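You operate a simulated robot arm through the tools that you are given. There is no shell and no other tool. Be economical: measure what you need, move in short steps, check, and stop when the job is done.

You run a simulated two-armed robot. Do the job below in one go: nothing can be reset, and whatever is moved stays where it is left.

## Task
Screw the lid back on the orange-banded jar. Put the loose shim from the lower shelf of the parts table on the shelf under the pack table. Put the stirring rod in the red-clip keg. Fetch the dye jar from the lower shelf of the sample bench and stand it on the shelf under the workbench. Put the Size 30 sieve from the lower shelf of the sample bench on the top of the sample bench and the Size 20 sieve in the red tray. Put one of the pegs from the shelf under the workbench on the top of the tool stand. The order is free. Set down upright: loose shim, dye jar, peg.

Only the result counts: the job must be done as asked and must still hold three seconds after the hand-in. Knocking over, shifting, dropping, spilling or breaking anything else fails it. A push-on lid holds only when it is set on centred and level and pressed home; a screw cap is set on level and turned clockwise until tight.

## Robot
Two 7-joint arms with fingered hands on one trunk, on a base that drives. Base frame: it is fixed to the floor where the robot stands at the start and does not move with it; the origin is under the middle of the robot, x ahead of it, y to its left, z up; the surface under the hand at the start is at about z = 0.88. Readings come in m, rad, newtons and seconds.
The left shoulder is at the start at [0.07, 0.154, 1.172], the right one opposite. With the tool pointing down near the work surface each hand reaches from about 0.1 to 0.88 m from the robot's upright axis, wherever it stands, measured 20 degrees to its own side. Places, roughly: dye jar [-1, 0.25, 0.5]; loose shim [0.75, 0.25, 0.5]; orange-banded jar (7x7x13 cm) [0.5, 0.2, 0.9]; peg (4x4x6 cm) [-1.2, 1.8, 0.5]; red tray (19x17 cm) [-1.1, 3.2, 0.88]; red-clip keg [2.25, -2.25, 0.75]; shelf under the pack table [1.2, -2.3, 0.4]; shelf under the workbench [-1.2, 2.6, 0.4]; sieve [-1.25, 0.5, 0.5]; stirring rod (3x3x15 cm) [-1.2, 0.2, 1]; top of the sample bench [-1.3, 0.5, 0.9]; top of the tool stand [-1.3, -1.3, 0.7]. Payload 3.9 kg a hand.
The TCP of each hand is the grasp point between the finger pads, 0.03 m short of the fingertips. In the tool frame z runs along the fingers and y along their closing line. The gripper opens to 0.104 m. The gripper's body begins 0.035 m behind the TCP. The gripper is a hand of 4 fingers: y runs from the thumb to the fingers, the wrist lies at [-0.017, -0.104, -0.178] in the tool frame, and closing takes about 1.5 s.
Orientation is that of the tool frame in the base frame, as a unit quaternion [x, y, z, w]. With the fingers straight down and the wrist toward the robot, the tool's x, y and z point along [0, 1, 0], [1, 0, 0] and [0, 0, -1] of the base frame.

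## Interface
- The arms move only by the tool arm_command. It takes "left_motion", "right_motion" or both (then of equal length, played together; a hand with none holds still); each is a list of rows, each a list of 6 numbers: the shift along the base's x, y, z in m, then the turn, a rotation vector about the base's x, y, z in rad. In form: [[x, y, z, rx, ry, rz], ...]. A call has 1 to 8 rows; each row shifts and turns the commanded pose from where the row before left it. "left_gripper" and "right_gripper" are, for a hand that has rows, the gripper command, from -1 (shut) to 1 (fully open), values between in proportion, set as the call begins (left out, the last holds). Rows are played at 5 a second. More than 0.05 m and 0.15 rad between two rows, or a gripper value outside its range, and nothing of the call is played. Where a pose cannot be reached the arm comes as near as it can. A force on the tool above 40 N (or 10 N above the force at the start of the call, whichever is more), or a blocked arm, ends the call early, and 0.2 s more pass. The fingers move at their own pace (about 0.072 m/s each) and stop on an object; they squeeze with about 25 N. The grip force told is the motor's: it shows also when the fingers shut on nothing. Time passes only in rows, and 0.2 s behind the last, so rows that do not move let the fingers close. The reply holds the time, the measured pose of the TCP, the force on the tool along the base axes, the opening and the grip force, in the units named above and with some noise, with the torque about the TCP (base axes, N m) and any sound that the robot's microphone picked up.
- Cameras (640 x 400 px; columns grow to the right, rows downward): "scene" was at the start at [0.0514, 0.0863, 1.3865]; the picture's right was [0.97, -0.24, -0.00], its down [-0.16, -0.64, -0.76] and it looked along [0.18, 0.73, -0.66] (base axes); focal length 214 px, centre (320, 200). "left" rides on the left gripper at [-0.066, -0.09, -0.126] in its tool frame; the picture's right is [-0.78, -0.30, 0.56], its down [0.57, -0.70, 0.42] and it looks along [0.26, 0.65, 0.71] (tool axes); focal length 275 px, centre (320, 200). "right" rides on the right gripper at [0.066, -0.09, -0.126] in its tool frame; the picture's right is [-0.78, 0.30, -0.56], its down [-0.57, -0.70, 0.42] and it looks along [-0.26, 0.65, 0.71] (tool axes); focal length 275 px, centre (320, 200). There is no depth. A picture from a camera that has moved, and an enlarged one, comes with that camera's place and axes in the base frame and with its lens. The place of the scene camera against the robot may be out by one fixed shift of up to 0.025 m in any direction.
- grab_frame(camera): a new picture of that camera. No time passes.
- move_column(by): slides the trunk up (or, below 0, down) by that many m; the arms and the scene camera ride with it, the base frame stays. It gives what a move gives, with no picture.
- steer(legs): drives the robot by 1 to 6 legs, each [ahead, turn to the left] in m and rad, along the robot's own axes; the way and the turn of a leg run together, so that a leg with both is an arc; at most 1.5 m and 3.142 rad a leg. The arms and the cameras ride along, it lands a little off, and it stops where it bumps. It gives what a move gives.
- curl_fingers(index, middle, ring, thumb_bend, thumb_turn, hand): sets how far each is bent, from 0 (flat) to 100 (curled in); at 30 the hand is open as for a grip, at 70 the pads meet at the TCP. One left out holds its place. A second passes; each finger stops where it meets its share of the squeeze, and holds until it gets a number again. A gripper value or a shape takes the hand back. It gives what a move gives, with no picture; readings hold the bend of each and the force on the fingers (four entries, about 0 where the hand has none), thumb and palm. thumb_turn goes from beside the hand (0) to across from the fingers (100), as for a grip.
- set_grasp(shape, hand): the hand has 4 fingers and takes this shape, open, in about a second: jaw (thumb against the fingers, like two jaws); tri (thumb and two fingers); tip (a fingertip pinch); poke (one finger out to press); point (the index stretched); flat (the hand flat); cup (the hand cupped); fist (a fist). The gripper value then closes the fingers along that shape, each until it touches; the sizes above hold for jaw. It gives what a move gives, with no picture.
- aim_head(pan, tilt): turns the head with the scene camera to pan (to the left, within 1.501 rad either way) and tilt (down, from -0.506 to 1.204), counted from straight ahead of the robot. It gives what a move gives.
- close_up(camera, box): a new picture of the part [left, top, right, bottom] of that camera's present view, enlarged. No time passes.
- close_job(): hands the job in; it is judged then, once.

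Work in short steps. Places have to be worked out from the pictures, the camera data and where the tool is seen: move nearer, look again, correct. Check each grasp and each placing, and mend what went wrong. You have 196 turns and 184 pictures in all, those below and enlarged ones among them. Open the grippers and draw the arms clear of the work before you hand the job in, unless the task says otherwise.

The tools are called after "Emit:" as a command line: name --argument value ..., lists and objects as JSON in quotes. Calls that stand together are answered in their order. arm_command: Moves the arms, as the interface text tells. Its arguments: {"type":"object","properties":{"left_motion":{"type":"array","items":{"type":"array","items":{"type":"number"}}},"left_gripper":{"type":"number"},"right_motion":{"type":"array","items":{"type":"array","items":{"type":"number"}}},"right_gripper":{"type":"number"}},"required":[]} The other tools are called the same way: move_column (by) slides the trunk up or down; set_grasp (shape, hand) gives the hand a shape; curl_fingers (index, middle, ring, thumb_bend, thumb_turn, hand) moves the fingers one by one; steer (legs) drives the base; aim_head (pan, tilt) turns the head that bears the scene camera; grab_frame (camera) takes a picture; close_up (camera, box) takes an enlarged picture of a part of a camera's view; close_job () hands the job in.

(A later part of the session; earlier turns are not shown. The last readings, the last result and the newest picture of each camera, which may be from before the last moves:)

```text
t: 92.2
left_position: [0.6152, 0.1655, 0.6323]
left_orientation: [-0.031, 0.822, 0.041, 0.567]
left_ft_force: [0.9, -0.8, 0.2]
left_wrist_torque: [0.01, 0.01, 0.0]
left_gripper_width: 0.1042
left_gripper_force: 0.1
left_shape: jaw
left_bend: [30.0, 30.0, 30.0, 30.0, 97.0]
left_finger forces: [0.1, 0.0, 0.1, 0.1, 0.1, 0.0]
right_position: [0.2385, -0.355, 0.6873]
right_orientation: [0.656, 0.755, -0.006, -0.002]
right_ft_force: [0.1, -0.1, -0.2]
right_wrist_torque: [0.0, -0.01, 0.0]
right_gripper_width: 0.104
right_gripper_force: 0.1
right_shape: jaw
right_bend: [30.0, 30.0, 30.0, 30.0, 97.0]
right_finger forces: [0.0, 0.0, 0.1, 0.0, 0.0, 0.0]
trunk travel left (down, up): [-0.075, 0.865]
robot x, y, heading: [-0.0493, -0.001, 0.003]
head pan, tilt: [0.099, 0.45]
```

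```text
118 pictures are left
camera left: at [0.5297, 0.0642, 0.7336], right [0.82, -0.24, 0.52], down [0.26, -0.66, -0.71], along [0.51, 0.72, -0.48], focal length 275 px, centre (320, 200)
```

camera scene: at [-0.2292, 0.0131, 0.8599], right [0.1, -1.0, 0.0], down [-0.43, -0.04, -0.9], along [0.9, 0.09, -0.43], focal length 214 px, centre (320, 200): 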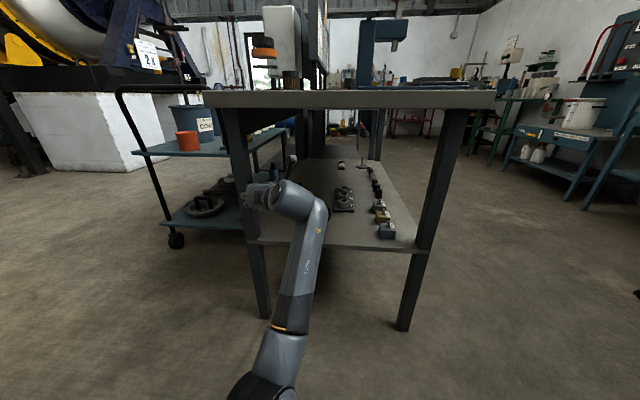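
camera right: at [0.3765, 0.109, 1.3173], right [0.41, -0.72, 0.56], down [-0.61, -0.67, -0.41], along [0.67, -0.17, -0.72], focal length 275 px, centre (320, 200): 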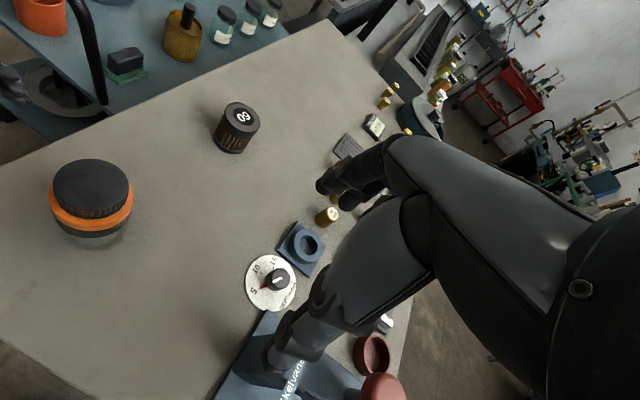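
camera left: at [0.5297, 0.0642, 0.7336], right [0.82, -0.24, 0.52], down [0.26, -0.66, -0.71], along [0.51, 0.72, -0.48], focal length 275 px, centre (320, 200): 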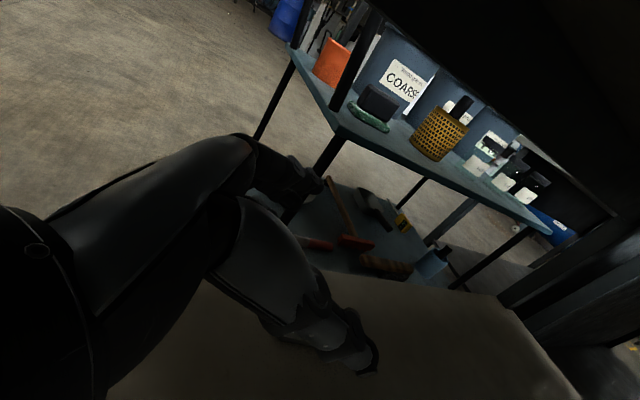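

The shim is hidden behind the fingers in that view. I look with the scene camera under the table.

Emit:
aim_head --pan 0.25 --tilt 0.5

Emit:
grab_frame --camera "scene"

```text
t: 92.9
left_position: [0.6159, 0.168, 0.6321]
left_orientation: [-0.03, 0.822, 0.042, 0.567]
left_ft_force: [0.8, -0.9, 0.1]
left_wrist_torque: [0.02, -0.02, -0.04]
left_gripper_width: 0.1042
left_gripper_force: 0.1
left_shape: jaw
left_bend: [30.0, 30.0, 30.0, 30.0, 97.0]
left_finger forces: [0.1, 0.0, 0.0, 0.0, 0.0, 0.0]
right_position: [0.2387, -0.3558, 0.688]
right_orientation: [0.656, 0.755, -0.006, -0.001]
right_ft_force: [-0.2, 0.1, 0.3]
right_wrist_torque: [0.0, 0.03, -0.03]
right_gripper_width: 0.1037
right_gripper_force: 0.1
right_shape: jaw
right_bend: [30.0, 30.0, 30.0, 30.0, 97.0]
right_finger forces: [0.0, 0.1, 0.0, 0.0, 0.0, 0.0]
trunk travel left (down, up): [-0.075, 0.865]
robot x, y, heading: [-0.0487, 0.0017, 0.0]
head pan, tilt: [0.25, 0.499]
```

```text
117 pictures are left
camera scene: at [0.0696, 0.0267, 0.8555], right [0.25, -0.97, 0.0], down [-0.46, -0.12, -0.88], along [0.85, 0.22, -0.48], focal length 214 px, centre (320, 200)
```

scene: 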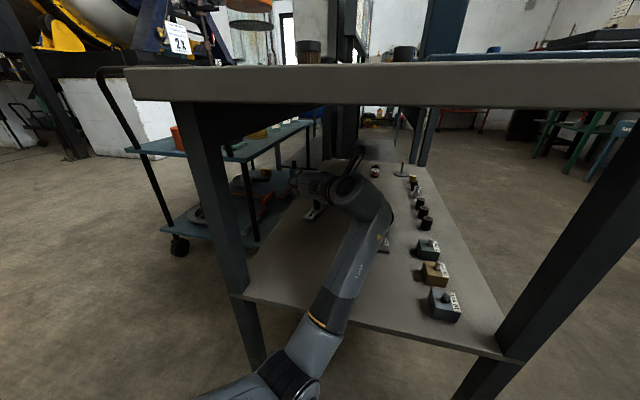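

Shim visible under the wrist; zoom.

Emit:
close_up --camera "scene" --box '[270, 150, 390, 240]'

```text
4.44 times, centred on (330, 195) of scene
camera zoom: at [0.0696, 0.0267, 0.8555], right [0.25, -0.97, 0.0], down [-0.46, -0.12, -0.88], along [0.85, 0.22, -0.48], focal length 953 px, centre (276, 222)
```

zoom: 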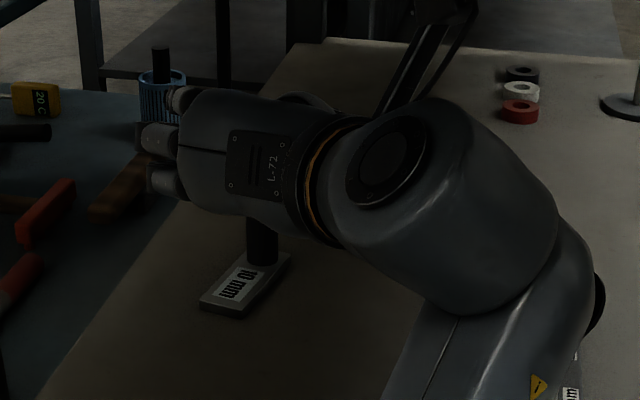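

I shift the left hand back/right a little to see the shim between its fingers with the wrist camera.

Emit:
arm_command --left_motion '[[-0.01, -0.025, 0, 0, 0, 0], [-0.01, -0.025, 0, 0, 0, 0], [-0.01, -0.02, 0, 0, 0, 0]]'

Emit:
grab_frame --camera "left"

```text
t: 93.9
left_position: [0.5947, 0.1458, 0.6481]
left_orientation: [-0.042, 0.805, 0.104, 0.583]
left_ft_force: [-0.7, 0.2, 0.7]
left_wrist_torque: [0.03, -0.03, 0.0]
left_gripper_width: 0.1041
left_gripper_force: 0.1
left_shape: jaw
left_bend: [30.0, 30.0, 30.0, 30.0, 97.0]
left_finger forces: [0.0, 0.1, 0.0, 0.0, 0.1, 0.1]
right_position: [0.239, -0.357, 0.6888]
right_orientation: [0.656, 0.755, -0.006, -0.002]
right_ft_force: [0.1, -0.7, -0.1]
right_wrist_torque: [0.01, -0.04, 0.0]
right_gripper_width: 0.1038
right_gripper_force: 0.0
right_shape: jaw
right_bend: [30.0, 30.0, 30.0, 30.0, 97.0]
right_finger forces: [0.0, 0.1, 0.0, 0.1, 0.0, 0.0]
trunk travel left (down, up): [-0.075, 0.865]
robot x, y, heading: [-0.0534, -0.0008, -0.001]
head pan, tilt: [0.25, 0.499]
stopped in row 3 (left hand): the arm was blocked; the commanded pose is now the measured one
```

```text
115 pictures are left
camera left: at [0.5147, 0.0264, 0.7361], right [0.82, -0.21, 0.53], down [0.35, -0.56, -0.75], along [0.46, 0.8, -0.39], focal length 275 px, centre (320, 200)
```

left: 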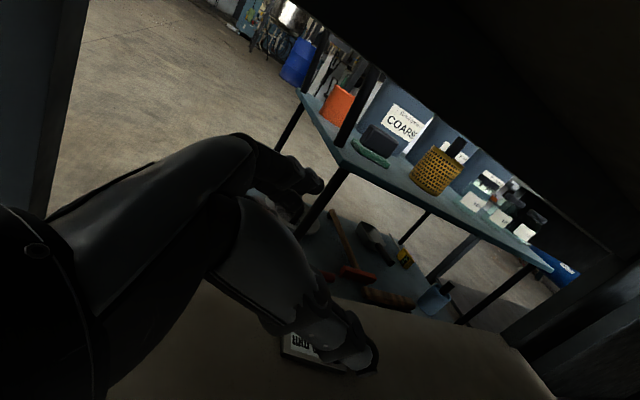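

This forward-pointing pose is at a joint limit. I'll instead reach in with the hand pointing steeply down (wrist toward robot); back out first.

Emit:
steer --legs '[[-0.35, 0]]'

Emit:
arm_command --left_motion '[[-0.02, 0.02, 0.01, 0, 0.12, -0.08], [-0.02, 0.02, 0.01, 0, 0.12, -0.08], [-0.02, 0.02, 0.01, 0, 0.12, -0.08], [-0.02, 0.02, 0.01, 0, 0.1, -0.1], [0, 0, 0.01, 0, 0.1, -0.1], [0, 0, 0.01, 0, 0.1, -0.1], [0, 0, 0.01, 0, 0.1, -0.1], [0, 0, 0.01, 0, 0.08, -0.1]]'

```text
t: 96.2
left_position: [0.244, 0.1435, 0.6474]
left_orientation: [-0.042, 0.805, 0.105, 0.582]
left_ft_force: [0.5, -0.4, 0.8]
left_wrist_torque: [0.01, -0.01, 0.0]
left_gripper_width: 0.1037
left_gripper_force: 0.0
left_shape: jaw
left_bend: [30.0, 30.0, 30.0, 30.0, 97.0]
left_finger forces: [0.0, 0.1, 0.0, 0.1, 0.0, 0.0]
right_position: [-0.1134, -0.3565, 0.6888]
right_orientation: [0.655, 0.755, -0.006, -0.002]
right_ft_force: [0.8, 0.1, -0.6]
right_wrist_torque: [-0.01, -0.01, -0.03]
right_gripper_width: 0.1037
right_gripper_force: 0.0
right_shape: jaw
right_bend: [30.0, 30.0, 30.0, 30.0, 97.0]
right_finger forces: [0.0, 0.0, 0.0, 0.0, 0.1, 0.0]
trunk travel left (down, up): [-0.075, 0.865]
robot x, y, heading: [-0.4005, -0.0046, 0.0]
head pan, tilt: [0.25, 0.499]
```

```text
t: 98.0
left_position: [0.1615, 0.2357, 0.7272]
left_orientation: [0.288, 0.932, -0.076, 0.208]
left_ft_force: [0.3, -0.4, 0.2]
left_wrist_torque: [-0.04, 0.0, 0.04]
left_gripper_width: 0.1042
left_gripper_force: 0.0
left_shape: jaw
left_bend: [30.0, 30.0, 30.0, 30.0, 97.0]
left_finger forces: [0.0, 0.0, 0.0, 0.0, 0.1, 0.0]
right_position: [-0.1124, -0.3557, 0.6893]
right_orientation: [0.656, 0.755, -0.006, -0.002]
right_ft_force: [0.2, 0.1, -0.2]
right_wrist_torque: [0.01, -0.01, 0.02]
right_gripper_width: 0.1039
right_gripper_force: 0.1
right_shape: jaw
right_bend: [30.0, 30.0, 30.0, 30.0, 97.0]
right_finger forces: [0.0, 0.0, 0.0, 0.0, 0.1, 0.0]
trunk travel left (down, up): [-0.075, 0.865]
robot x, y, heading: [-0.4033, -0.0017, -0.002]
head pan, tilt: [0.25, 0.499]
```

Now yaw the left hand to the natural "down, wrist toward robot" pose with a slight forward tilt.

Emit:
arm_command --left_motion '[[0, 0, 0, 0.055, -0.02, -0.115], [0, 0, 0, 0.055, -0.02, -0.115], [0, 0, 0, 0.055, -0.02, -0.115], [0, 0, 0, 0.055, -0.02, -0.115], [0, 0, 0, 0.055, -0.02, -0.115], [0, 0, 0, 0.055, -0.02, -0.115], [0, 0, 0, 0.055, -0.02, -0.115], [0, 0, 0, 0.055, -0.02, -0.115]]'

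```text
t: 99.8
left_position: [0.1629, 0.2391, 0.7264]
left_orientation: [0.709, 0.688, 0.059, 0.147]
left_ft_force: [0.4, 0.2, -0.2]
left_wrist_torque: [0.03, -0.01, 0.02]
left_gripper_width: 0.104
left_gripper_force: 0.1
left_shape: jaw
left_bend: [30.0, 30.0, 30.0, 30.0, 97.0]
left_finger forces: [0.0, 0.0, 0.0, 0.0, 0.0, 0.0]
right_position: [-0.1121, -0.3558, 0.6876]
right_orientation: [0.655, 0.755, -0.006, -0.002]
right_ft_force: [0.9, -0.3, -0.5]
right_wrist_torque: [-0.01, -0.01, 0.0]
right_gripper_width: 0.1038
right_gripper_force: 0.1
right_shape: jaw
right_bend: [30.0, 30.0, 30.0, 30.0, 97.0]
right_finger forces: [0.0, 0.0, 0.0, 0.0, 0.1, 0.0]
trunk travel left (down, up): [-0.075, 0.865]
robot x, y, heading: [-0.4, -0.0013, -0.004]
head pan, tilt: [0.25, 0.499]
```

Pose good (17° forward tilt). Lower to entry height and check clearance.

Emit:
arm_command --left_motion '[[0, -0.016, -0.034, 0.03, 0, 0], [0, -0.016, -0.034, 0.03, 0, 0], [0, -0.016, -0.034, 0.03, 0, 0], [0, -0.016, -0.034, 0.03, 0, 0]]'

Emit:
steer --legs '[[0.1, 0]]'

Emit:
grab_frame --camera "scene"

Emit:
grab_frame --camera "left"

```text
t: 101.0
left_position: [0.1699, 0.2005, 0.608]
left_orientation: [0.701, 0.694, 0.135, 0.094]
left_ft_force: [-0.4, 0.7, 0.9]
left_wrist_torque: [-0.01, 0.02, 0.01]
left_gripper_width: 0.1038
left_gripper_force: 0.0
left_shape: jaw
left_bend: [30.0, 30.0, 30.0, 30.0, 97.0]
left_finger forces: [0.0, 0.0, 0.1, 0.0, 0.0, 0.0]
right_position: [-0.1125, -0.3554, 0.6885]
right_orientation: [0.655, 0.755, -0.006, -0.001]
right_ft_force: [0.6, -0.2, 0.2]
right_wrist_torque: [-0.02, 0.04, 0.0]
right_gripper_width: 0.1038
right_gripper_force: 0.0
right_shape: jaw
right_bend: [30.0, 30.0, 30.0, 30.0, 97.0]
right_finger forces: [0.1, 0.0, 0.1, 0.1, 0.0, 0.0]
trunk travel left (down, up): [-0.075, 0.865]
robot x, y, heading: [-0.4021, -0.0005, -0.0]
head pan, tilt: [0.25, 0.499]
stopped in row 4 (left hand): the arm was blocked; the commanded pose is now the measured one
```

```text
t: 102.1
left_position: [0.2683, 0.1998, 0.6074]
left_orientation: [0.701, 0.694, 0.134, 0.093]
left_ft_force: [-0.8, 0.4, -0.3]
left_wrist_torque: [0.02, 0.02, -0.01]
left_gripper_width: 0.1042
left_gripper_force: 0.0
left_shape: jaw
left_bend: [30.0, 30.0, 30.0, 30.0, 97.0]
left_finger forces: [0.1, 0.0, 0.0, 0.0, 0.1, 0.0]
right_position: [-0.0127, -0.3555, 0.6882]
right_orientation: [0.655, 0.756, -0.006, -0.001]
right_ft_force: [0.1, 0.5, 0.0]
right_wrist_torque: [0.01, -0.02, -0.05]
right_gripper_width: 0.1037
right_gripper_force: 0.1
right_shape: jaw
right_bend: [30.0, 30.0, 30.0, 30.0, 97.0]
right_finger forces: [0.1, 0.0, 0.0, 0.0, 0.0, 0.0]
trunk travel left (down, up): [-0.075, 0.865]
robot x, y, heading: [-0.3027, 0.0026, 0.005]
head pan, tilt: [0.25, 0.499]
```

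```text
114 pictures are left
camera scene: at [-0.1816, 0.0265, 0.8554], right [0.25, -0.97, 0.0], down [-0.46, -0.12, -0.88], along [0.85, 0.22, -0.48], focal length 214 px, centre (320, 200)
```

scene: 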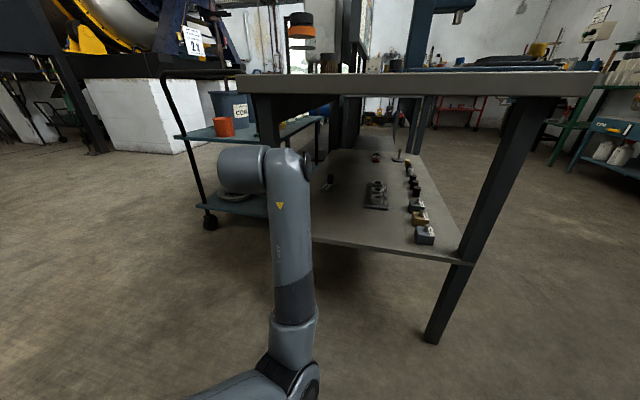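

```text
113 pictures are left
camera left: at [0.1433, 0.1285, 0.6931], right [-0.1, -0.74, -0.67], down [-0.53, 0.61, -0.59], along [0.84, 0.29, -0.45], focal length 275 px, centre (320, 200)
```

left: 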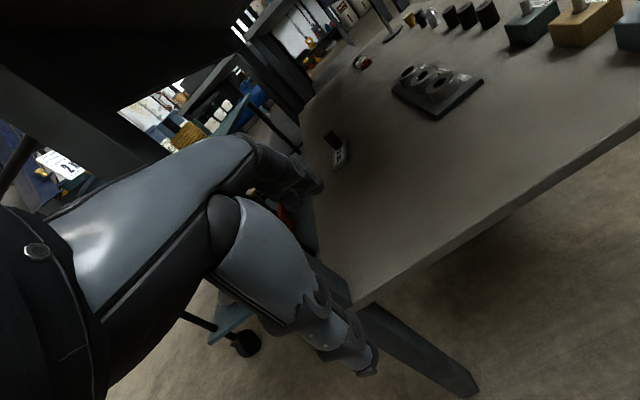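

Good view of the shim now. Zoom to locate it and the shelf's height.

Emit:
close_up --camera "left" --box '[290, 60, 490, 180]'

```text
3.20 times, centred on (390, 120) of left
camera zoom: at [0.1433, 0.1285, 0.6931], right [-0.1, -0.74, -0.67], down [-0.53, 0.61, -0.59], along [0.84, 0.29, -0.45], focal length 881 px, centre (96, 456)
```

zoom: 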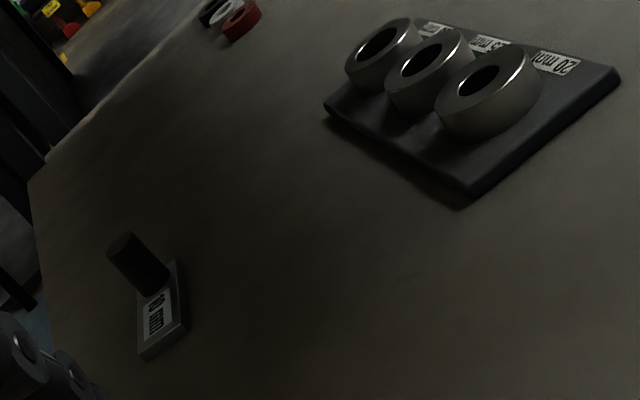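

Before driving in, shift the hand away from the leg (toward −y).

Emit:
arm_command --left_motion '[[0.015, -0.02, 0, 0, 0, 0], [0.015, -0.02, 0, 0, 0, 0], [0.01, -0.02, 0, 0, 0, 0]]'

```text
t: 102.9
left_position: [0.3108, 0.1438, 0.6089]
left_orientation: [0.698, 0.696, 0.138, 0.092]
left_ft_force: [0.2, 0.1, 0.0]
left_wrist_torque: [-0.02, 0.0, 0.0]
left_gripper_width: 0.1042
left_gripper_force: 0.1
left_shape: jaw
left_bend: [30.0, 30.0, 30.0, 30.0, 97.0]
left_finger forces: [0.0, 0.0, 0.0, 0.0, 0.0, 0.0]
right_position: [-0.0144, -0.3568, 0.6887]
right_orientation: [0.655, 0.755, -0.006, -0.001]
right_ft_force: [0.0, 0.3, -0.2]
right_wrist_torque: [-0.01, -0.01, -0.01]
right_gripper_width: 0.104
right_gripper_force: 0.0
right_shape: jaw
right_bend: [30.0, 30.0, 30.0, 30.0, 97.0]
right_finger forces: [0.0, 0.0, 0.0, 0.1, 0.0, 0.1]
trunk travel left (down, up): [-0.075, 0.865]
robot x, y, heading: [-0.3013, -0.0002, 0.002]
head pan, tilt: [0.25, 0.499]
```

Now drive ahead 0.25 m; the hand slides in under the tabletop.

Emit:
steer --legs '[[0.25, 0]]'

Emit:
grab_frame --camera "left"

```text
t: 104.7
left_position: [0.56, 0.1424, 0.608]
left_orientation: [0.699, 0.696, 0.137, 0.091]
left_ft_force: [-0.3, 0.4, 0.4]
left_wrist_torque: [0.02, 0.03, 0.04]
left_gripper_width: 0.1038
left_gripper_force: 0.0
left_shape: jaw
left_bend: [30.0, 30.0, 30.0, 30.0, 97.0]
left_finger forces: [0.0, 0.0, 0.1, 0.1, 0.1, 0.0]
right_position: [0.2359, -0.3559, 0.6884]
right_orientation: [0.657, 0.754, -0.005, -0.001]
right_ft_force: [-0.5, 0.2, 0.0]
right_wrist_torque: [0.01, -0.01, 0.0]
right_gripper_width: 0.1039
right_gripper_force: 0.0
right_shape: jaw
right_bend: [30.0, 30.0, 30.0, 30.0, 97.0]
right_finger forces: [0.0, 0.0, 0.0, 0.0, 0.0, 0.1]
trunk travel left (down, up): [-0.075, 0.865]
robot x, y, heading: [-0.0535, -0.0022, 0.001]
head pan, tilt: [0.25, 0.499]
```

```text
111 pictures are left
camera left: at [0.4338, 0.0709, 0.6929], right [-0.1, -0.73, -0.67], down [-0.53, 0.61, -0.59], along [0.84, 0.3, -0.45], focal length 275 px, centre (320, 200)
```

left: 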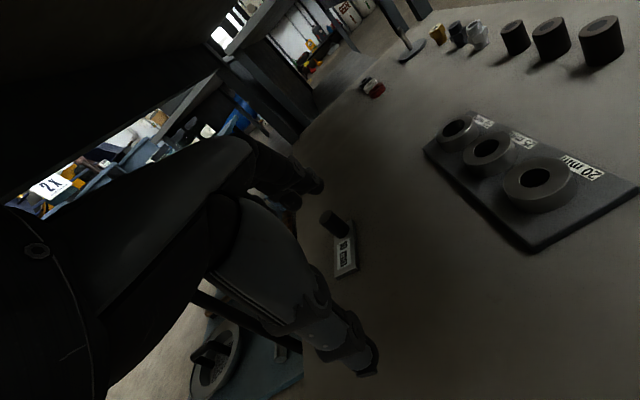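

Two-view intersection puts the knob base at (0.78, 0.212, 0.437), knob ~4 cm high. Drive 5 cm closer and move the hand above it.

Emit:
steer --legs '[[0.05, 0]]'

Emit:
arm_command --left_motion '[[0.03, 0.014, -0.01, 0, 0, 0], [0.03, 0.014, -0.01, 0, 0, 0], [0.03, 0.014, -0.01, 0, 0, 0], [0.03, 0.014, -0.015, 0, 0, 0], [0.025, 0.013, -0.015, 0, 0, 0]]'

Emit:
grab_frame --camera "left"

```text
t: 105.6
left_position: [0.6097, 0.1444, 0.6087]
left_orientation: [0.698, 0.696, 0.139, 0.092]
left_ft_force: [0.3, 0.7, 0.1]
left_wrist_torque: [0.03, -0.01, -0.01]
left_gripper_width: 0.1041
left_gripper_force: 0.1
left_shape: jaw
left_bend: [30.0, 30.0, 30.0, 30.0, 97.0]
left_finger forces: [0.1, 0.0, 0.0, 0.1, 0.0, 0.1]
right_position: [0.2868, -0.356, 0.6886]
right_orientation: [0.656, 0.755, -0.006, -0.001]
right_ft_force: [-0.1, 0.0, -0.5]
right_wrist_torque: [-0.01, 0.01, 0.0]
right_gripper_width: 0.1041
right_gripper_force: 0.0
right_shape: jaw
right_bend: [30.0, 30.0, 30.0, 30.0, 97.0]
right_finger forces: [0.0, 0.1, 0.0, 0.0, 0.0, 0.1]
trunk travel left (down, up): [-0.075, 0.865]
robot x, y, heading: [-0.0034, 0.0001, 0.002]
head pan, tilt: [0.25, 0.499]
```

```text
t: 106.8
left_position: [0.756, 0.2139, 0.5484]
left_orientation: [0.698, 0.696, 0.139, 0.091]
left_ft_force: [0.4, 0.5, -0.1]
left_wrist_torque: [0.0, 0.01, -0.01]
left_gripper_width: 0.1039
left_gripper_force: 0.1
left_shape: jaw
left_bend: [30.0, 30.0, 30.0, 30.0, 97.0]
left_finger forces: [0.0, 0.0, 0.1, 0.0, 0.0, 0.0]
right_position: [0.2863, -0.3555, 0.6888]
right_orientation: [0.656, 0.755, -0.006, -0.002]
right_ft_force: [-0.3, 0.3, 0.2]
right_wrist_torque: [0.01, 0.04, 0.01]
right_gripper_width: 0.1039
right_gripper_force: 0.1
right_shape: jaw
right_bend: [30.0, 30.0, 30.0, 30.0, 97.0]
right_finger forces: [0.0, 0.0, 0.0, 0.1, 0.0, 0.1]
trunk travel left (down, up): [-0.075, 0.865]
robot x, y, heading: [-0.0033, 0.0018, -0.003]
head pan, tilt: [0.25, 0.499]
```

```text
110 pictures are left
camera left: at [0.6296, 0.1404, 0.6333], right [-0.09, -0.73, -0.67], down [-0.53, 0.61, -0.59], along [0.84, 0.3, -0.45], focal length 275 px, centre (320, 200)
```

left: 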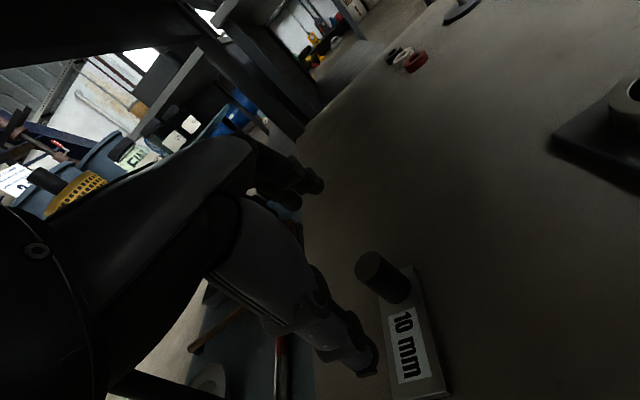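

Knob confirmed at (0.781, 0.211), z 0.437–0.48. I straighten the hand to vertical so the thumb clears the plate, then go down.

Emit:
arm_command --left_motion '[[0.008, -0.001, -0.005, 0, 0.11, 0], [0.008, -0.001, -0.005, 0, 0.11, 0], [0.008, -0.001, -0.01, 0, 0.1, 0], [0, 0, -0.02, 0, 0, 0], [0, 0, 0, 0, 0, 0]]'

Emit:
grab_frame --camera "left"

```text
t: 108.0
left_position: [0.7778, 0.2102, 0.5098]
left_orientation: [0.711, 0.702, 0.026, -0.021]
left_ft_force: [0.8, -0.4, -0.5]
left_wrist_torque: [0.01, -0.02, -0.02]
left_gripper_width: 0.1037
left_gripper_force: 0.0
left_shape: jaw
left_bend: [30.0, 30.0, 30.0, 30.0, 97.0]
left_finger forces: [0.0, 0.1, 0.0, 0.1, 0.0, 0.0]
right_position: [0.2864, -0.3567, 0.6882]
right_orientation: [0.656, 0.754, -0.005, -0.001]
right_ft_force: [-0.3, 0.0, 0.4]
right_wrist_torque: [0.02, -0.01, 0.01]
right_gripper_width: 0.1038
right_gripper_force: 0.0
right_shape: jaw
right_bend: [30.0, 30.0, 30.0, 30.0, 97.0]
right_finger forces: [0.0, 0.0, 0.0, 0.0, 0.0, 0.1]
trunk travel left (down, up): [-0.075, 0.865]
robot x, y, heading: [0.0004, -0.0012, -0.005]
head pan, tilt: [0.25, 0.499]
```

```text
109 pictures are left
camera left: at [0.6858, 0.1372, 0.6284], right [-0.3, -0.73, -0.61], down [-0.69, 0.61, -0.39], along [0.66, 0.3, -0.69], focal length 275 px, centre (320, 200)
```

left: 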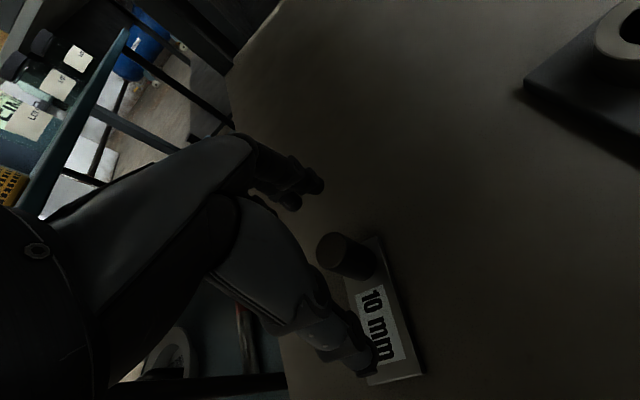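

Lower to z 0.475 and close.

Emit:
arm_command --left_motion '[[0.002, 0.001, -0.015, 0, 0, 0], [0, 0, -0.012, 0, 0, 0], [0, 0, -0.008, 0, 0, 0]]'

Emit:
arm_command --left_motion '[[0, 0, 0, 0, 0, 0], [0, 0, 0, 0, 0, 0], [0, 0, 0, 0, 0, 0], [0, 0, 0, 0, 0, 0], [0, 0, 0, 0, 0, 0], [0, 0, 0, 0, 0, 0], [0, 0, 0, 0, 0, 0]]' --left_gripper -1

Emit:
arm_command --left_motion '[[0, 0, 0.01, 0, 0, 0], [0, 0, 0.02, 0, 0, 0], [0, 0, 0.03, 0, 0, 0]]'

Emit:
grab_frame --camera "left"

```text
t: 108.8
left_position: [0.7813, 0.211, 0.4727]
left_orientation: [0.712, 0.702, 0.026, -0.022]
left_ft_force: [0.3, -0.1, -0.4]
left_wrist_torque: [0.01, 0.02, 0.0]
left_gripper_width: 0.104
left_gripper_force: 0.1
left_shape: jaw
left_bend: [30.0, 30.0, 30.0, 30.0, 97.0]
left_finger forces: [0.0, 0.1, 0.0, 0.0, 0.0, 0.0]
right_position: [0.2859, -0.3557, 0.6884]
right_orientation: [0.656, 0.755, -0.006, -0.001]
right_ft_force: [0.1, 0.8, 1.2]
right_wrist_torque: [0.0, 0.03, -0.01]
right_gripper_width: 0.1037
right_gripper_force: 0.1
right_shape: jaw
right_bend: [30.0, 30.0, 30.0, 30.0, 97.0]
right_finger forces: [0.1, 0.0, 0.0, 0.0, 0.1, 0.0]
trunk travel left (down, up): [-0.075, 0.865]
robot x, y, heading: [-0.0027, 0.0004, -0.002]
head pan, tilt: [0.25, 0.499]
```

```text
t: 110.4
left_position: [0.7811, 0.2104, 0.4716]
left_orientation: [0.711, 0.702, 0.026, -0.022]
left_ft_force: [-1.2, 0.6, -0.4]
left_wrist_torque: [-0.02, -0.03, -0.02]
left_gripper_width: 0.021
left_gripper_force: 24.5
left_shape: jaw
left_bend: [74.0, 52.0, 56.0, 73.0, 100.0]
left_finger forces: [12.5, 7.7, 0.1, 0.1, 20.6, 0.1]
right_position: [0.2862, -0.3568, 0.6877]
right_orientation: [0.656, 0.755, -0.006, -0.001]
right_ft_force: [0.6, 0.2, 0.3]
right_wrist_torque: [-0.01, 0.03, -0.03]
right_gripper_width: 0.1039
right_gripper_force: 0.1
right_shape: jaw
right_bend: [30.0, 30.0, 30.0, 30.0, 97.0]
right_finger forces: [0.0, 0.0, 0.0, 0.0, 0.0, 0.0]
trunk travel left (down, up): [-0.075, 0.865]
robot x, y, heading: [-0.0015, -0.0008, 0.003]
head pan, tilt: [0.25, 0.499]
```

```text
t: 111.2
left_position: [0.7812, 0.2115, 0.5334]
left_orientation: [0.712, 0.702, 0.025, -0.021]
left_ft_force: [-0.2, 0.1, -3.7]
left_wrist_torque: [-0.01, -0.07, -0.02]
left_gripper_width: 0.0208
left_gripper_force: 24.4
left_shape: jaw
left_bend: [74.0, 52.0, 56.0, 73.0, 100.0]
left_finger forces: [12.8, 8.0, 0.0, 0.0, 20.3, 0.0]
right_position: [0.2861, -0.3559, 0.6885]
right_orientation: [0.656, 0.754, -0.006, -0.002]
right_ft_force: [-0.2, 1.0, 0.4]
right_wrist_torque: [0.01, 0.02, 0.02]
right_gripper_width: 0.1041
right_gripper_force: 0.0
right_shape: jaw
right_bend: [30.0, 30.0, 30.0, 30.0, 97.0]
right_finger forces: [0.0, 0.0, 0.1, 0.1, 0.0, 0.0]
trunk travel left (down, up): [-0.075, 0.865]
robot x, y, heading: [-0.0004, 0.0007, -0.002]
head pan, tilt: [0.25, 0.499]
```

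```text
108 pictures are left
camera left: at [0.6881, 0.138, 0.6531], right [-0.3, -0.73, -0.61], down [-0.69, 0.61, -0.39], along [0.66, 0.3, -0.69], focal length 275 px, centre (320, 200)
```

left: 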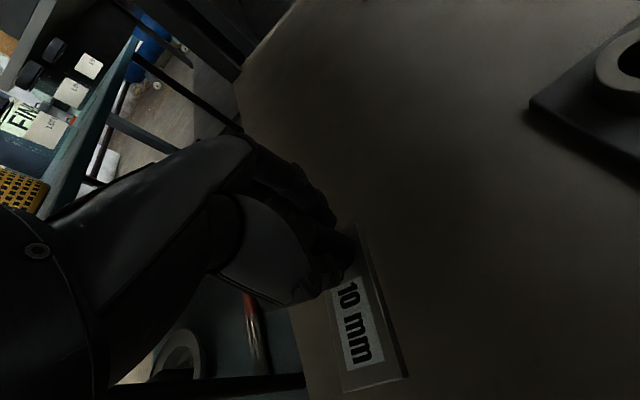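

Shim held (3.7 N). Shift clear of the leg, back out, then raise the trunk.

Emit:
arm_command --left_motion '[[-0.02, -0.015, 0.015, 0, 0, 0], [-0.03, -0.02, 0.015, 0, 0, 0], [-0.03, -0.02, 0.01, 0, 0, 0], [-0.04, -0.01, 0, 0, 0, 0]]'

Emit:
steer --legs '[[-0.42, 0]]'

Emit:
move_column --by 0.55

Emit:
grab_frame --camera "left"

```text
t: 112.2
left_position: [0.6589, 0.1472, 0.5733]
left_orientation: [0.711, 0.703, 0.025, -0.022]
left_ft_force: [-0.6, 0.1, -3.3]
left_wrist_torque: [-0.04, -0.07, -0.01]
left_gripper_width: 0.0209
left_gripper_force: 25.1
left_shape: jaw
left_bend: [74.0, 52.0, 56.0, 73.0, 100.0]
left_finger forces: [13.2, 8.7, 0.0, 0.1, 20.3, 0.1]
right_position: [0.2865, -0.3561, 0.6883]
right_orientation: [0.656, 0.755, -0.005, -0.003]
right_ft_force: [0.0, 0.0, 0.1]
right_wrist_torque: [-0.04, 0.01, -0.01]
right_gripper_width: 0.1039
right_gripper_force: 0.0
right_shape: jaw
right_bend: [30.0, 30.0, 30.0, 30.0, 97.0]
right_finger forces: [0.0, 0.0, 0.0, 0.0, 0.1, 0.0]
trunk travel left (down, up): [-0.075, 0.865]
robot x, y, heading: [-0.0031, 0.0009, 0.002]
head pan, tilt: [0.25, 0.499]
```

```text
t: 114.8
left_position: [0.2376, 0.1471, 0.5739]
left_orientation: [0.711, 0.702, 0.027, -0.021]
left_ft_force: [0.0, -0.4, -4.0]
left_wrist_torque: [-0.02, -0.02, 0.02]
left_gripper_width: 0.0208
left_gripper_force: 24.9
left_shape: jaw
left_bend: [74.0, 52.0, 56.0, 73.0, 100.0]
left_finger forces: [13.2, 8.8, 0.0, 0.0, 20.4, 0.0]
right_position: [-0.1374, -0.3555, 0.6885]
right_orientation: [0.655, 0.756, -0.006, -0.002]
right_ft_force: [-0.6, 0.2, -0.6]
right_wrist_torque: [0.02, 0.03, -0.03]
right_gripper_width: 0.1038
right_gripper_force: 0.1
right_shape: jaw
right_bend: [30.0, 30.0, 30.0, 30.0, 97.0]
right_finger forces: [0.0, 0.0, 0.0, 0.0, 0.1, 0.1]
trunk travel left (down, up): [-0.075, 0.865]
robot x, y, heading: [-0.4258, 0.0035, 0.003]
head pan, tilt: [0.25, 0.499]
```

```text
refused: 0.55 is not a number from -0.4 to 0.4
```

```text
107 pictures are left
camera left: at [0.1449, 0.0741, 0.6932], right [-0.3, -0.73, -0.61], down [-0.69, 0.61, -0.39], along [0.66, 0.3, -0.69], focal length 275 px, centre (320, 200)
```

left: 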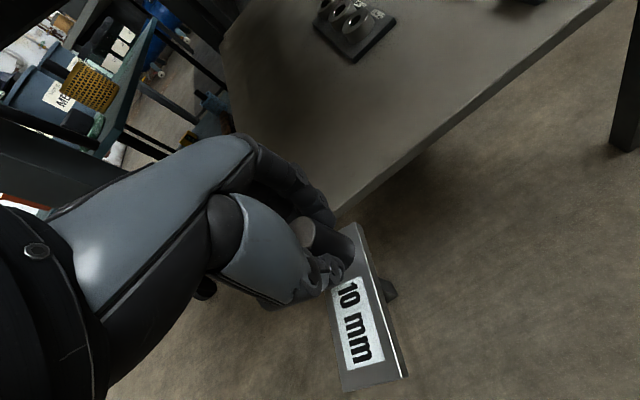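

Retract the left hand, raise the trunk, and turn around toward the sample bench.

Emit:
arm_command --left_motion '[[-0.04, 0.015, 0, 0, 0, 0], [-0.04, 0.015, 0, 0, 0, 0], [-0.04, 0.015, 0, 0, 0, 0], [-0.04, 0.015, 0, 0, 0, 0], [-0.03, 0.015, 0, 0, 0, 0]]'

Emit:
move_column --by 0.4

Emit:
move_column --by 0.2

Emit:
steer --legs '[[0, 1.571], [0, 1.571]]'

Emit:
aim_head --pan 0 --tilt 0.7

Emit:
grab_frame --camera "scene"

```text
t: 116.2
left_position: [0.0879, 0.2995, 0.5615]
left_orientation: [0.682, 0.728, 0.056, -0.041]
left_ft_force: [0.5, 0.5, -4.0]
left_wrist_torque: [-0.02, -0.01, 0.0]
left_gripper_width: 0.021
left_gripper_force: 24.9
left_shape: jaw
left_bend: [74.0, 51.0, 56.0, 73.0, 100.0]
left_finger forces: [15.5, 9.9, 0.0, 0.1, 21.8, 0.1]
left hand out of reach, approached as far as the arm can: row 4, 5
right_position: [-0.1363, -0.3566, 0.6879]
right_orientation: [0.656, 0.755, -0.006, -0.002]
right_ft_force: [0.0, 0.0, 0.0]
right_wrist_torque: [-0.03, 0.02, -0.01]
right_gripper_width: 0.1039
right_gripper_force: 0.0
right_shape: jaw
right_bend: [30.0, 30.0, 30.0, 30.0, 97.0]
right_finger forces: [0.1, 0.0, 0.0, 0.0, 0.1, 0.0]
trunk travel left (down, up): [-0.075, 0.865]
robot x, y, heading: [-0.4228, 0.002, 0.0]
head pan, tilt: [0.25, 0.499]
stopped in row 5 (left hand): the arm was blocked; the commanded pose is now the measured one
```

```text
t: 120.1
left_position: [0.0882, 0.2985, 0.9605]
left_orientation: [0.682, 0.728, 0.057, -0.042]
left_ft_force: [-0.3, -0.3, -3.6]
left_wrist_torque: [-0.04, -0.02, 0.02]
left_gripper_width: 0.0209
left_gripper_force: 25.0
left_shape: jaw
left_bend: [74.0, 51.0, 56.0, 73.0, 100.0]
left_finger forces: [15.6, 9.9, 0.1, 0.0, 21.8, 0.0]
right_position: [-0.1366, -0.3564, 1.0886]
right_orientation: [0.655, 0.755, -0.006, -0.002]
right_ft_force: [-0.1, 0.8, 0.7]
right_wrist_torque: [0.03, 0.0, -0.04]
right_gripper_width: 0.104
right_gripper_force: 0.0
right_shape: jaw
right_bend: [30.0, 30.0, 30.0, 30.0, 97.0]
right_finger forces: [0.0, 0.0, 0.0, 0.0, 0.0, 0.0]
trunk travel left (down, up): [-0.475, 0.465]
robot x, y, heading: [-0.4242, 0.0015, 0.004]
head pan, tilt: [0.25, 0.499]
```

```text
t: 122.2
left_position: [0.0873, 0.2989, 1.1608]
left_orientation: [0.682, 0.728, 0.056, -0.043]
left_ft_force: [0.5, 0.2, -4.5]
left_wrist_torque: [0.0, -0.05, -0.03]
left_gripper_width: 0.0205
left_gripper_force: 24.6
left_shape: jaw
left_bend: [74.0, 51.0, 56.0, 73.0, 100.0]
left_finger forces: [15.6, 9.8, 0.0, 0.0, 21.8, 0.0]
right_position: [-0.1361, -0.3554, 1.2877]
right_orientation: [0.655, 0.755, -0.007, -0.002]
right_ft_force: [0.1, 0.0, -0.3]
right_wrist_torque: [0.01, -0.01, 0.01]
right_gripper_width: 0.104
right_gripper_force: 0.0
right_shape: jaw
right_bend: [30.0, 30.0, 30.0, 30.0, 97.0]
right_finger forces: [0.1, 0.0, 0.0, 0.0, 0.1, 0.1]
trunk travel left (down, up): [-0.675, 0.265]
robot x, y, heading: [-0.4208, 0.0002, 0.005]
head pan, tilt: [0.25, 0.499]
```

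```text
t: 130.3
left_position: [-0.9332, -0.306, 1.1605]
left_orientation: [0.733, -0.677, 0.042, 0.055]
left_ft_force: [-0.4, -0.1, -3.4]
left_wrist_torque: [0.04, 0.05, 0.02]
left_gripper_width: 0.0209
left_gripper_force: 24.8
left_shape: jaw
left_bend: [74.0, 52.0, 56.0, 73.0, 100.0]
left_finger forces: [14.0, 9.3, 0.0, 0.0, 19.3, 0.1]
right_position: [-0.7197, 0.3499, 1.2891]
right_orientation: [0.761, -0.649, 0.002, -0.005]
right_ft_force: [0.5, -0.3, -0.9]
right_wrist_torque: [0.0, 0.03, 0.0]
right_gripper_width: 0.1041
right_gripper_force: 0.2
right_shape: jaw
right_bend: [30.0, 30.0, 30.0, 30.0, 97.0]
right_finger forces: [0.0, 0.0, 0.0, 0.0, 0.1, 0.0]
trunk travel left (down, up): [-0.675, 0.265]
robot x, y, heading: [-0.4258, -0.0009, -3.126]
head pan, tilt: [0.25, 0.499]
```

```text
t: 131.1
left_position: [-0.9318, -0.3077, 1.1591]
left_orientation: [0.734, -0.676, 0.042, 0.057]
left_ft_force: [-0.3, 0.5, -4.0]
left_wrist_torque: [0.05, 0.02, -0.01]
left_gripper_width: 0.0204
left_gripper_force: 25.3
left_shape: jaw
left_bend: [74.0, 52.0, 56.0, 73.0, 100.0]
left_finger forces: [14.0, 9.4, 0.0, 0.1, 19.3, 0.1]
right_position: [-0.7198, 0.3504, 1.2891]
right_orientation: [0.761, -0.649, 0.002, -0.006]
right_ft_force: [0.4, 0.5, -0.2]
right_wrist_torque: [0.03, 0.03, 0.0]
right_gripper_width: 0.1036
right_gripper_force: 0.1
right_shape: jaw
right_bend: [30.0, 30.0, 30.0, 30.0, 97.0]
right_finger forces: [0.1, 0.1, 0.0, 0.1, 0.0, 0.1]
trunk travel left (down, up): [-0.675, 0.265]
robot x, y, heading: [-0.4292, 0.0033, -3.123]
head pan, tilt: [0.0, 0.7]
```

```text
106 pictures are left
camera scene: at [-0.5796, 0.0013, 1.4377], right [-0.02, 1.0, 0.0], down [0.64, 0.01, -0.76], along [-0.76, -0.01, -0.64], focal length 214 px, centre (320, 200)
```

scene: 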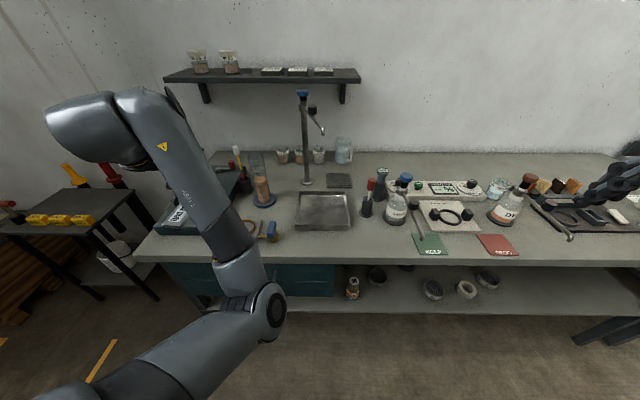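

I zoom into the bench top center-right and lower shelf.

Emit:
close_up --camera "scene" --box '[350, 160, 530, 270]'

Emit:
close_up --camera "scene" --box '[330, 255, 520, 325]'

```text
3.56 times, centred on (440, 215) of scene
camera zoom: at [-0.5796, 0.0013, 1.4377], right [-0.02, 1.0, 0.0], down [0.64, 0.01, -0.76], along [-0.76, -0.01, -0.64], focal length 763 px, centre (-107, 147)
```

zoom: 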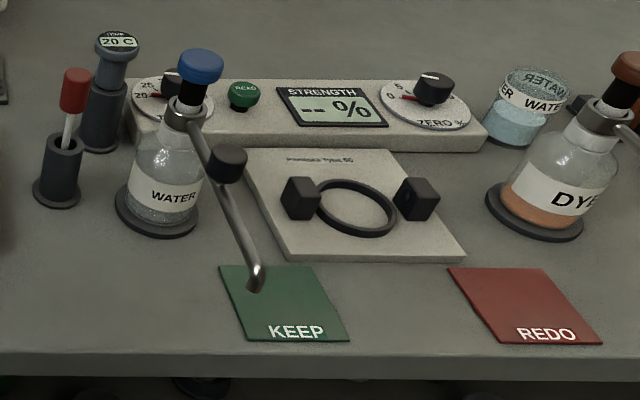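

```text
3.37 times, centred on (425, 290) of scene
camera zoom: at [-0.5796, 0.0013, 1.4377], right [-0.02, 1.0, 0.0], down [0.64, 0.01, -0.76], along [-0.76, -0.01, -0.64], focal length 722 px, centre (-34, -103)
```

zoom: 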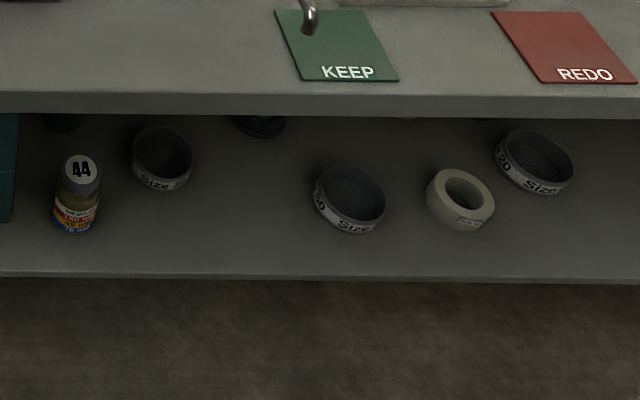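

The stirring rod is the red-handled rod in the black holder at ≈(−1.215, 0.18), handle z≈1.0–1.03. I move the right hand above it and look with the wrist camera.

Emit:
arm_command --right_motion '[[-0.045, -0.015, 0, 0, 0, 0], [-0.045, -0.015, 0, 0, 0, 0], [-0.045, -0.015, 0, 0, 0, 0], [-0.045, -0.02, 0, 0, 0, 0], [-0.045, -0.02, 0, 0, 0, 0], [-0.045, -0.02, 0, 0, 0, -0.05], [-0.045, -0.02, 0, 0, 0, -0.05], [-0.045, -0.02, -0.01, 0, 0, 0]]'

Emit:
arm_command --right_motion '[[-0.045, -0.015, 0, 0, 0, 0], [-0.04, -0.01, -0.01, 0, 0, 0], [0, 0, -0.03, 0, 0, 0], [0, 0, -0.03, 0, 0, 0]]'

Emit:
grab_frame --camera "right"

```text
refused: row 8 steps farther than a row can; nothing moved
```

```text
t: 132.1
left_position: [-0.9327, -0.3065, 1.1593]
left_orientation: [0.734, -0.676, 0.043, 0.056]
left_ft_force: [-0.4, 0.1, -3.4]
left_wrist_torque: [0.05, -0.03, 0.01]
left_gripper_width: 0.0203
left_gripper_force: 24.6
left_shape: jaw
left_bend: [74.0, 52.0, 56.0, 73.0, 100.0]
left_finger forces: [14.0, 9.4, 0.1, 0.1, 19.4, 0.0]
right_position: [-0.8057, 0.3278, 1.2176]
right_orientation: [0.761, -0.649, 0.001, -0.006]
right_ft_force: [0.5, 0.1, 0.4]
right_wrist_torque: [0.03, -0.02, 0.03]
right_gripper_width: 0.1038
right_gripper_force: 0.0
right_shape: jaw
right_bend: [30.0, 30.0, 30.0, 30.0, 97.0]
right_finger forces: [0.0, 0.0, 0.0, 0.0, 0.0, 0.1]
trunk travel left (down, up): [-0.675, 0.265]
robot x, y, heading: [-0.4279, -0.0008, -3.126]
head pan, tilt: [0.0, 0.7]
```

```text
103 pictures are left
camera right: at [-0.7062, 0.2756, 1.3432], right [-0.42, 0.72, 0.56], down [0.61, 0.68, -0.42], along [-0.68, 0.16, -0.72], focal length 275 px, centre (320, 200)
```

right: 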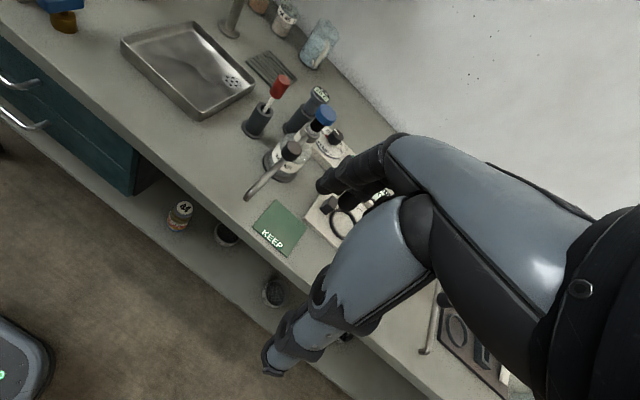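

Wrist view puts the rod at ≈(−1.165, 0.158). Move above it.

Emit:
arm_command --right_motion '[[-0.043, -0.02, 0, 0, 0, 0], [-0.043, -0.02, 0, 0, 0, 0], [-0.043, -0.02, 0, 0, 0, 0], [-0.043, -0.02, 0, 0, 0, 0], [-0.043, -0.02, 0, 0, 0, 0], [-0.043, -0.02, 0, 0, 0, 0], [-0.043, -0.02, 0, 0, 0, 0], [-0.043, -0.02, 0, 0, 0, 0]]'

Emit:
grab_frame --camera "right"

```text
t: 133.9
left_position: [-0.9344, -0.3098, 1.1594]
left_orientation: [0.734, -0.676, 0.042, 0.055]
left_ft_force: [-1.1, -0.7, -4.4]
left_wrist_torque: [0.02, 0.03, -0.01]
left_gripper_width: 0.02
left_gripper_force: 24.5
left_shape: jaw
left_bend: [74.0, 52.0, 56.0, 73.0, 100.0]
left_finger forces: [13.9, 9.4, 0.0, 0.1, 19.4, 0.0]
right_position: [-1.1508, 0.1635, 1.2174]
right_orientation: [0.761, -0.648, 0.0, -0.007]
right_ft_force: [-0.4, 0.2, 1.2]
right_wrist_torque: [-0.01, -0.03, -0.01]
right_gripper_width: 0.1037
right_gripper_force: 0.0
right_shape: jaw
right_bend: [30.0, 30.0, 30.0, 30.0, 97.0]
right_finger forces: [0.1, 0.0, 0.0, 0.0, 0.0, 0.1]
trunk travel left (down, up): [-0.675, 0.265]
robot x, y, heading: [-0.426, 0.001, -3.121]
head pan, tilt: [0.0, 0.7]
```

```text
102 pictures are left
camera right: at [-1.0522, 0.1111, 1.3431], right [-0.42, 0.71, 0.56], down [0.61, 0.68, -0.41], along [-0.67, 0.17, -0.72], focal length 275 px, centre (320, 200)
```

right: 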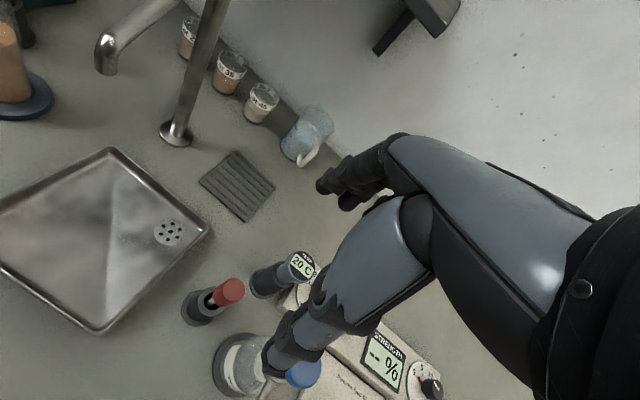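

Triangulated handle centre (−1.150, 0.160, 1.03). I narrow the opening and descend vertically, watching force.

Emit:
arm_command --right_motion '[[0.001, -0.004, -0.02, 0, 0, 0], [0, 0, -0.04, 0, 0, 0], [0, 0, -0.04, 0, 0, 0], [0, 0, -0.02, 0, 0, 0]]' --right_gripper 0.2

Emit:
grab_frame --camera "right"

```text
t: 134.9
left_position: [-0.9333, -0.3062, 1.1606]
left_orientation: [0.734, -0.676, 0.043, 0.055]
left_ft_force: [-0.4, 0.0, -4.4]
left_wrist_torque: [0.03, 0.0, 0.01]
left_gripper_width: 0.0205
left_gripper_force: 25.0
left_shape: jaw
left_bend: [74.0, 52.0, 56.0, 73.0, 100.0]
left_finger forces: [13.9, 9.4, 0.0, 0.0, 19.3, 0.0]
right_position: [-1.1478, 0.1629, 1.0975]
right_orientation: [0.761, -0.649, 0.002, -0.005]
right_ft_force: [-0.6, 0.3, -0.8]
right_wrist_torque: [0.0, -0.01, 0.01]
right_gripper_width: 0.0627
right_gripper_force: 0.1
right_shape: jaw
right_bend: [73.0, 40.0, 37.0, 63.0, 99.0]
right_finger forces: [0.0, 0.0, 0.0, 0.0, 0.0, 0.0]
trunk travel left (down, up): [-0.675, 0.265]
robot x, y, heading: [-0.423, 0.0007, -3.124]
head pan, tilt: [0.0, 0.7]
```

```text
101 pictures are left
camera right: at [-1.0494, 0.1113, 1.2232], right [-0.42, 0.72, 0.56], down [0.61, 0.68, -0.41], along [-0.68, 0.16, -0.72], focal length 275 px, centre (320, 200)
```

right: 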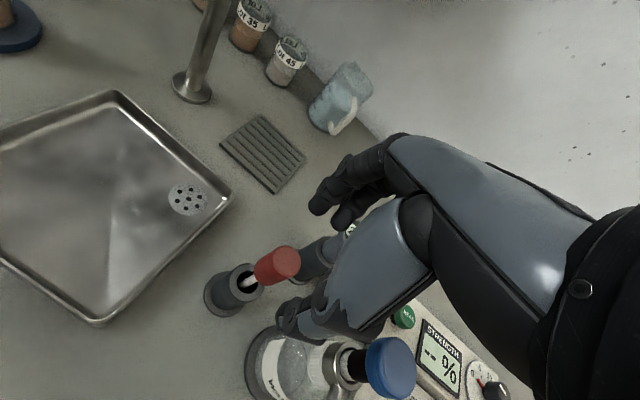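

Descend further 6 cm with a 5 mm correction.

Emit:
arm_command --right_motion '[[-0.001, -0.006, -0.02, 0, 0, 0], [0, 0, -0.025, 0, 0, 0], [0, 0, -0.018, 0, 0, 0]]'

Emit:
grab_frame --camera "right"

```text
t: 135.7
left_position: [-0.933, -0.307, 1.161]
left_orientation: [0.734, -0.676, 0.043, 0.055]
left_ft_force: [1.1, 0.5, -4.2]
left_wrist_torque: [0.02, 0.02, -0.04]
left_gripper_width: 0.0205
left_gripper_force: 25.1
left_shape: jaw
left_bend: [74.0, 52.0, 56.0, 73.0, 100.0]
left_finger forces: [13.8, 9.3, 0.0, 0.0, 19.5, 0.0]
right_position: [-1.1496, 0.1573, 1.0345]
right_orientation: [0.761, -0.649, 0.001, -0.006]
right_ft_force: [-0.1, 0.7, -0.4]
right_wrist_torque: [0.05, 0.02, 0.0]
right_gripper_width: 0.0625
right_gripper_force: 0.1
right_shape: jaw
right_bend: [73.0, 40.0, 37.0, 63.0, 99.0]
right_finger forces: [0.1, 0.1, 0.0, 0.0, 0.0, 0.0]
trunk travel left (down, up): [-0.675, 0.265]
robot x, y, heading: [-0.428, 0.0019, -3.122]
head pan, tilt: [0.0, 0.7]
```

```text
100 pictures are left
camera right: at [-1.0501, 0.1051, 1.1602], right [-0.42, 0.72, 0.56], down [0.61, 0.68, -0.41], along [-0.68, 0.16, -0.72], focal length 275 px, centre (320, 200)
```

right: 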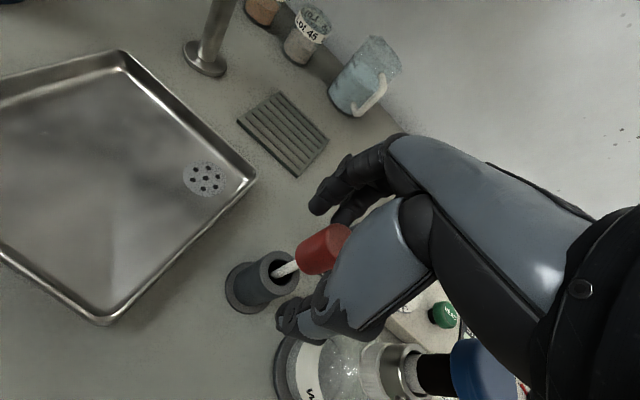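

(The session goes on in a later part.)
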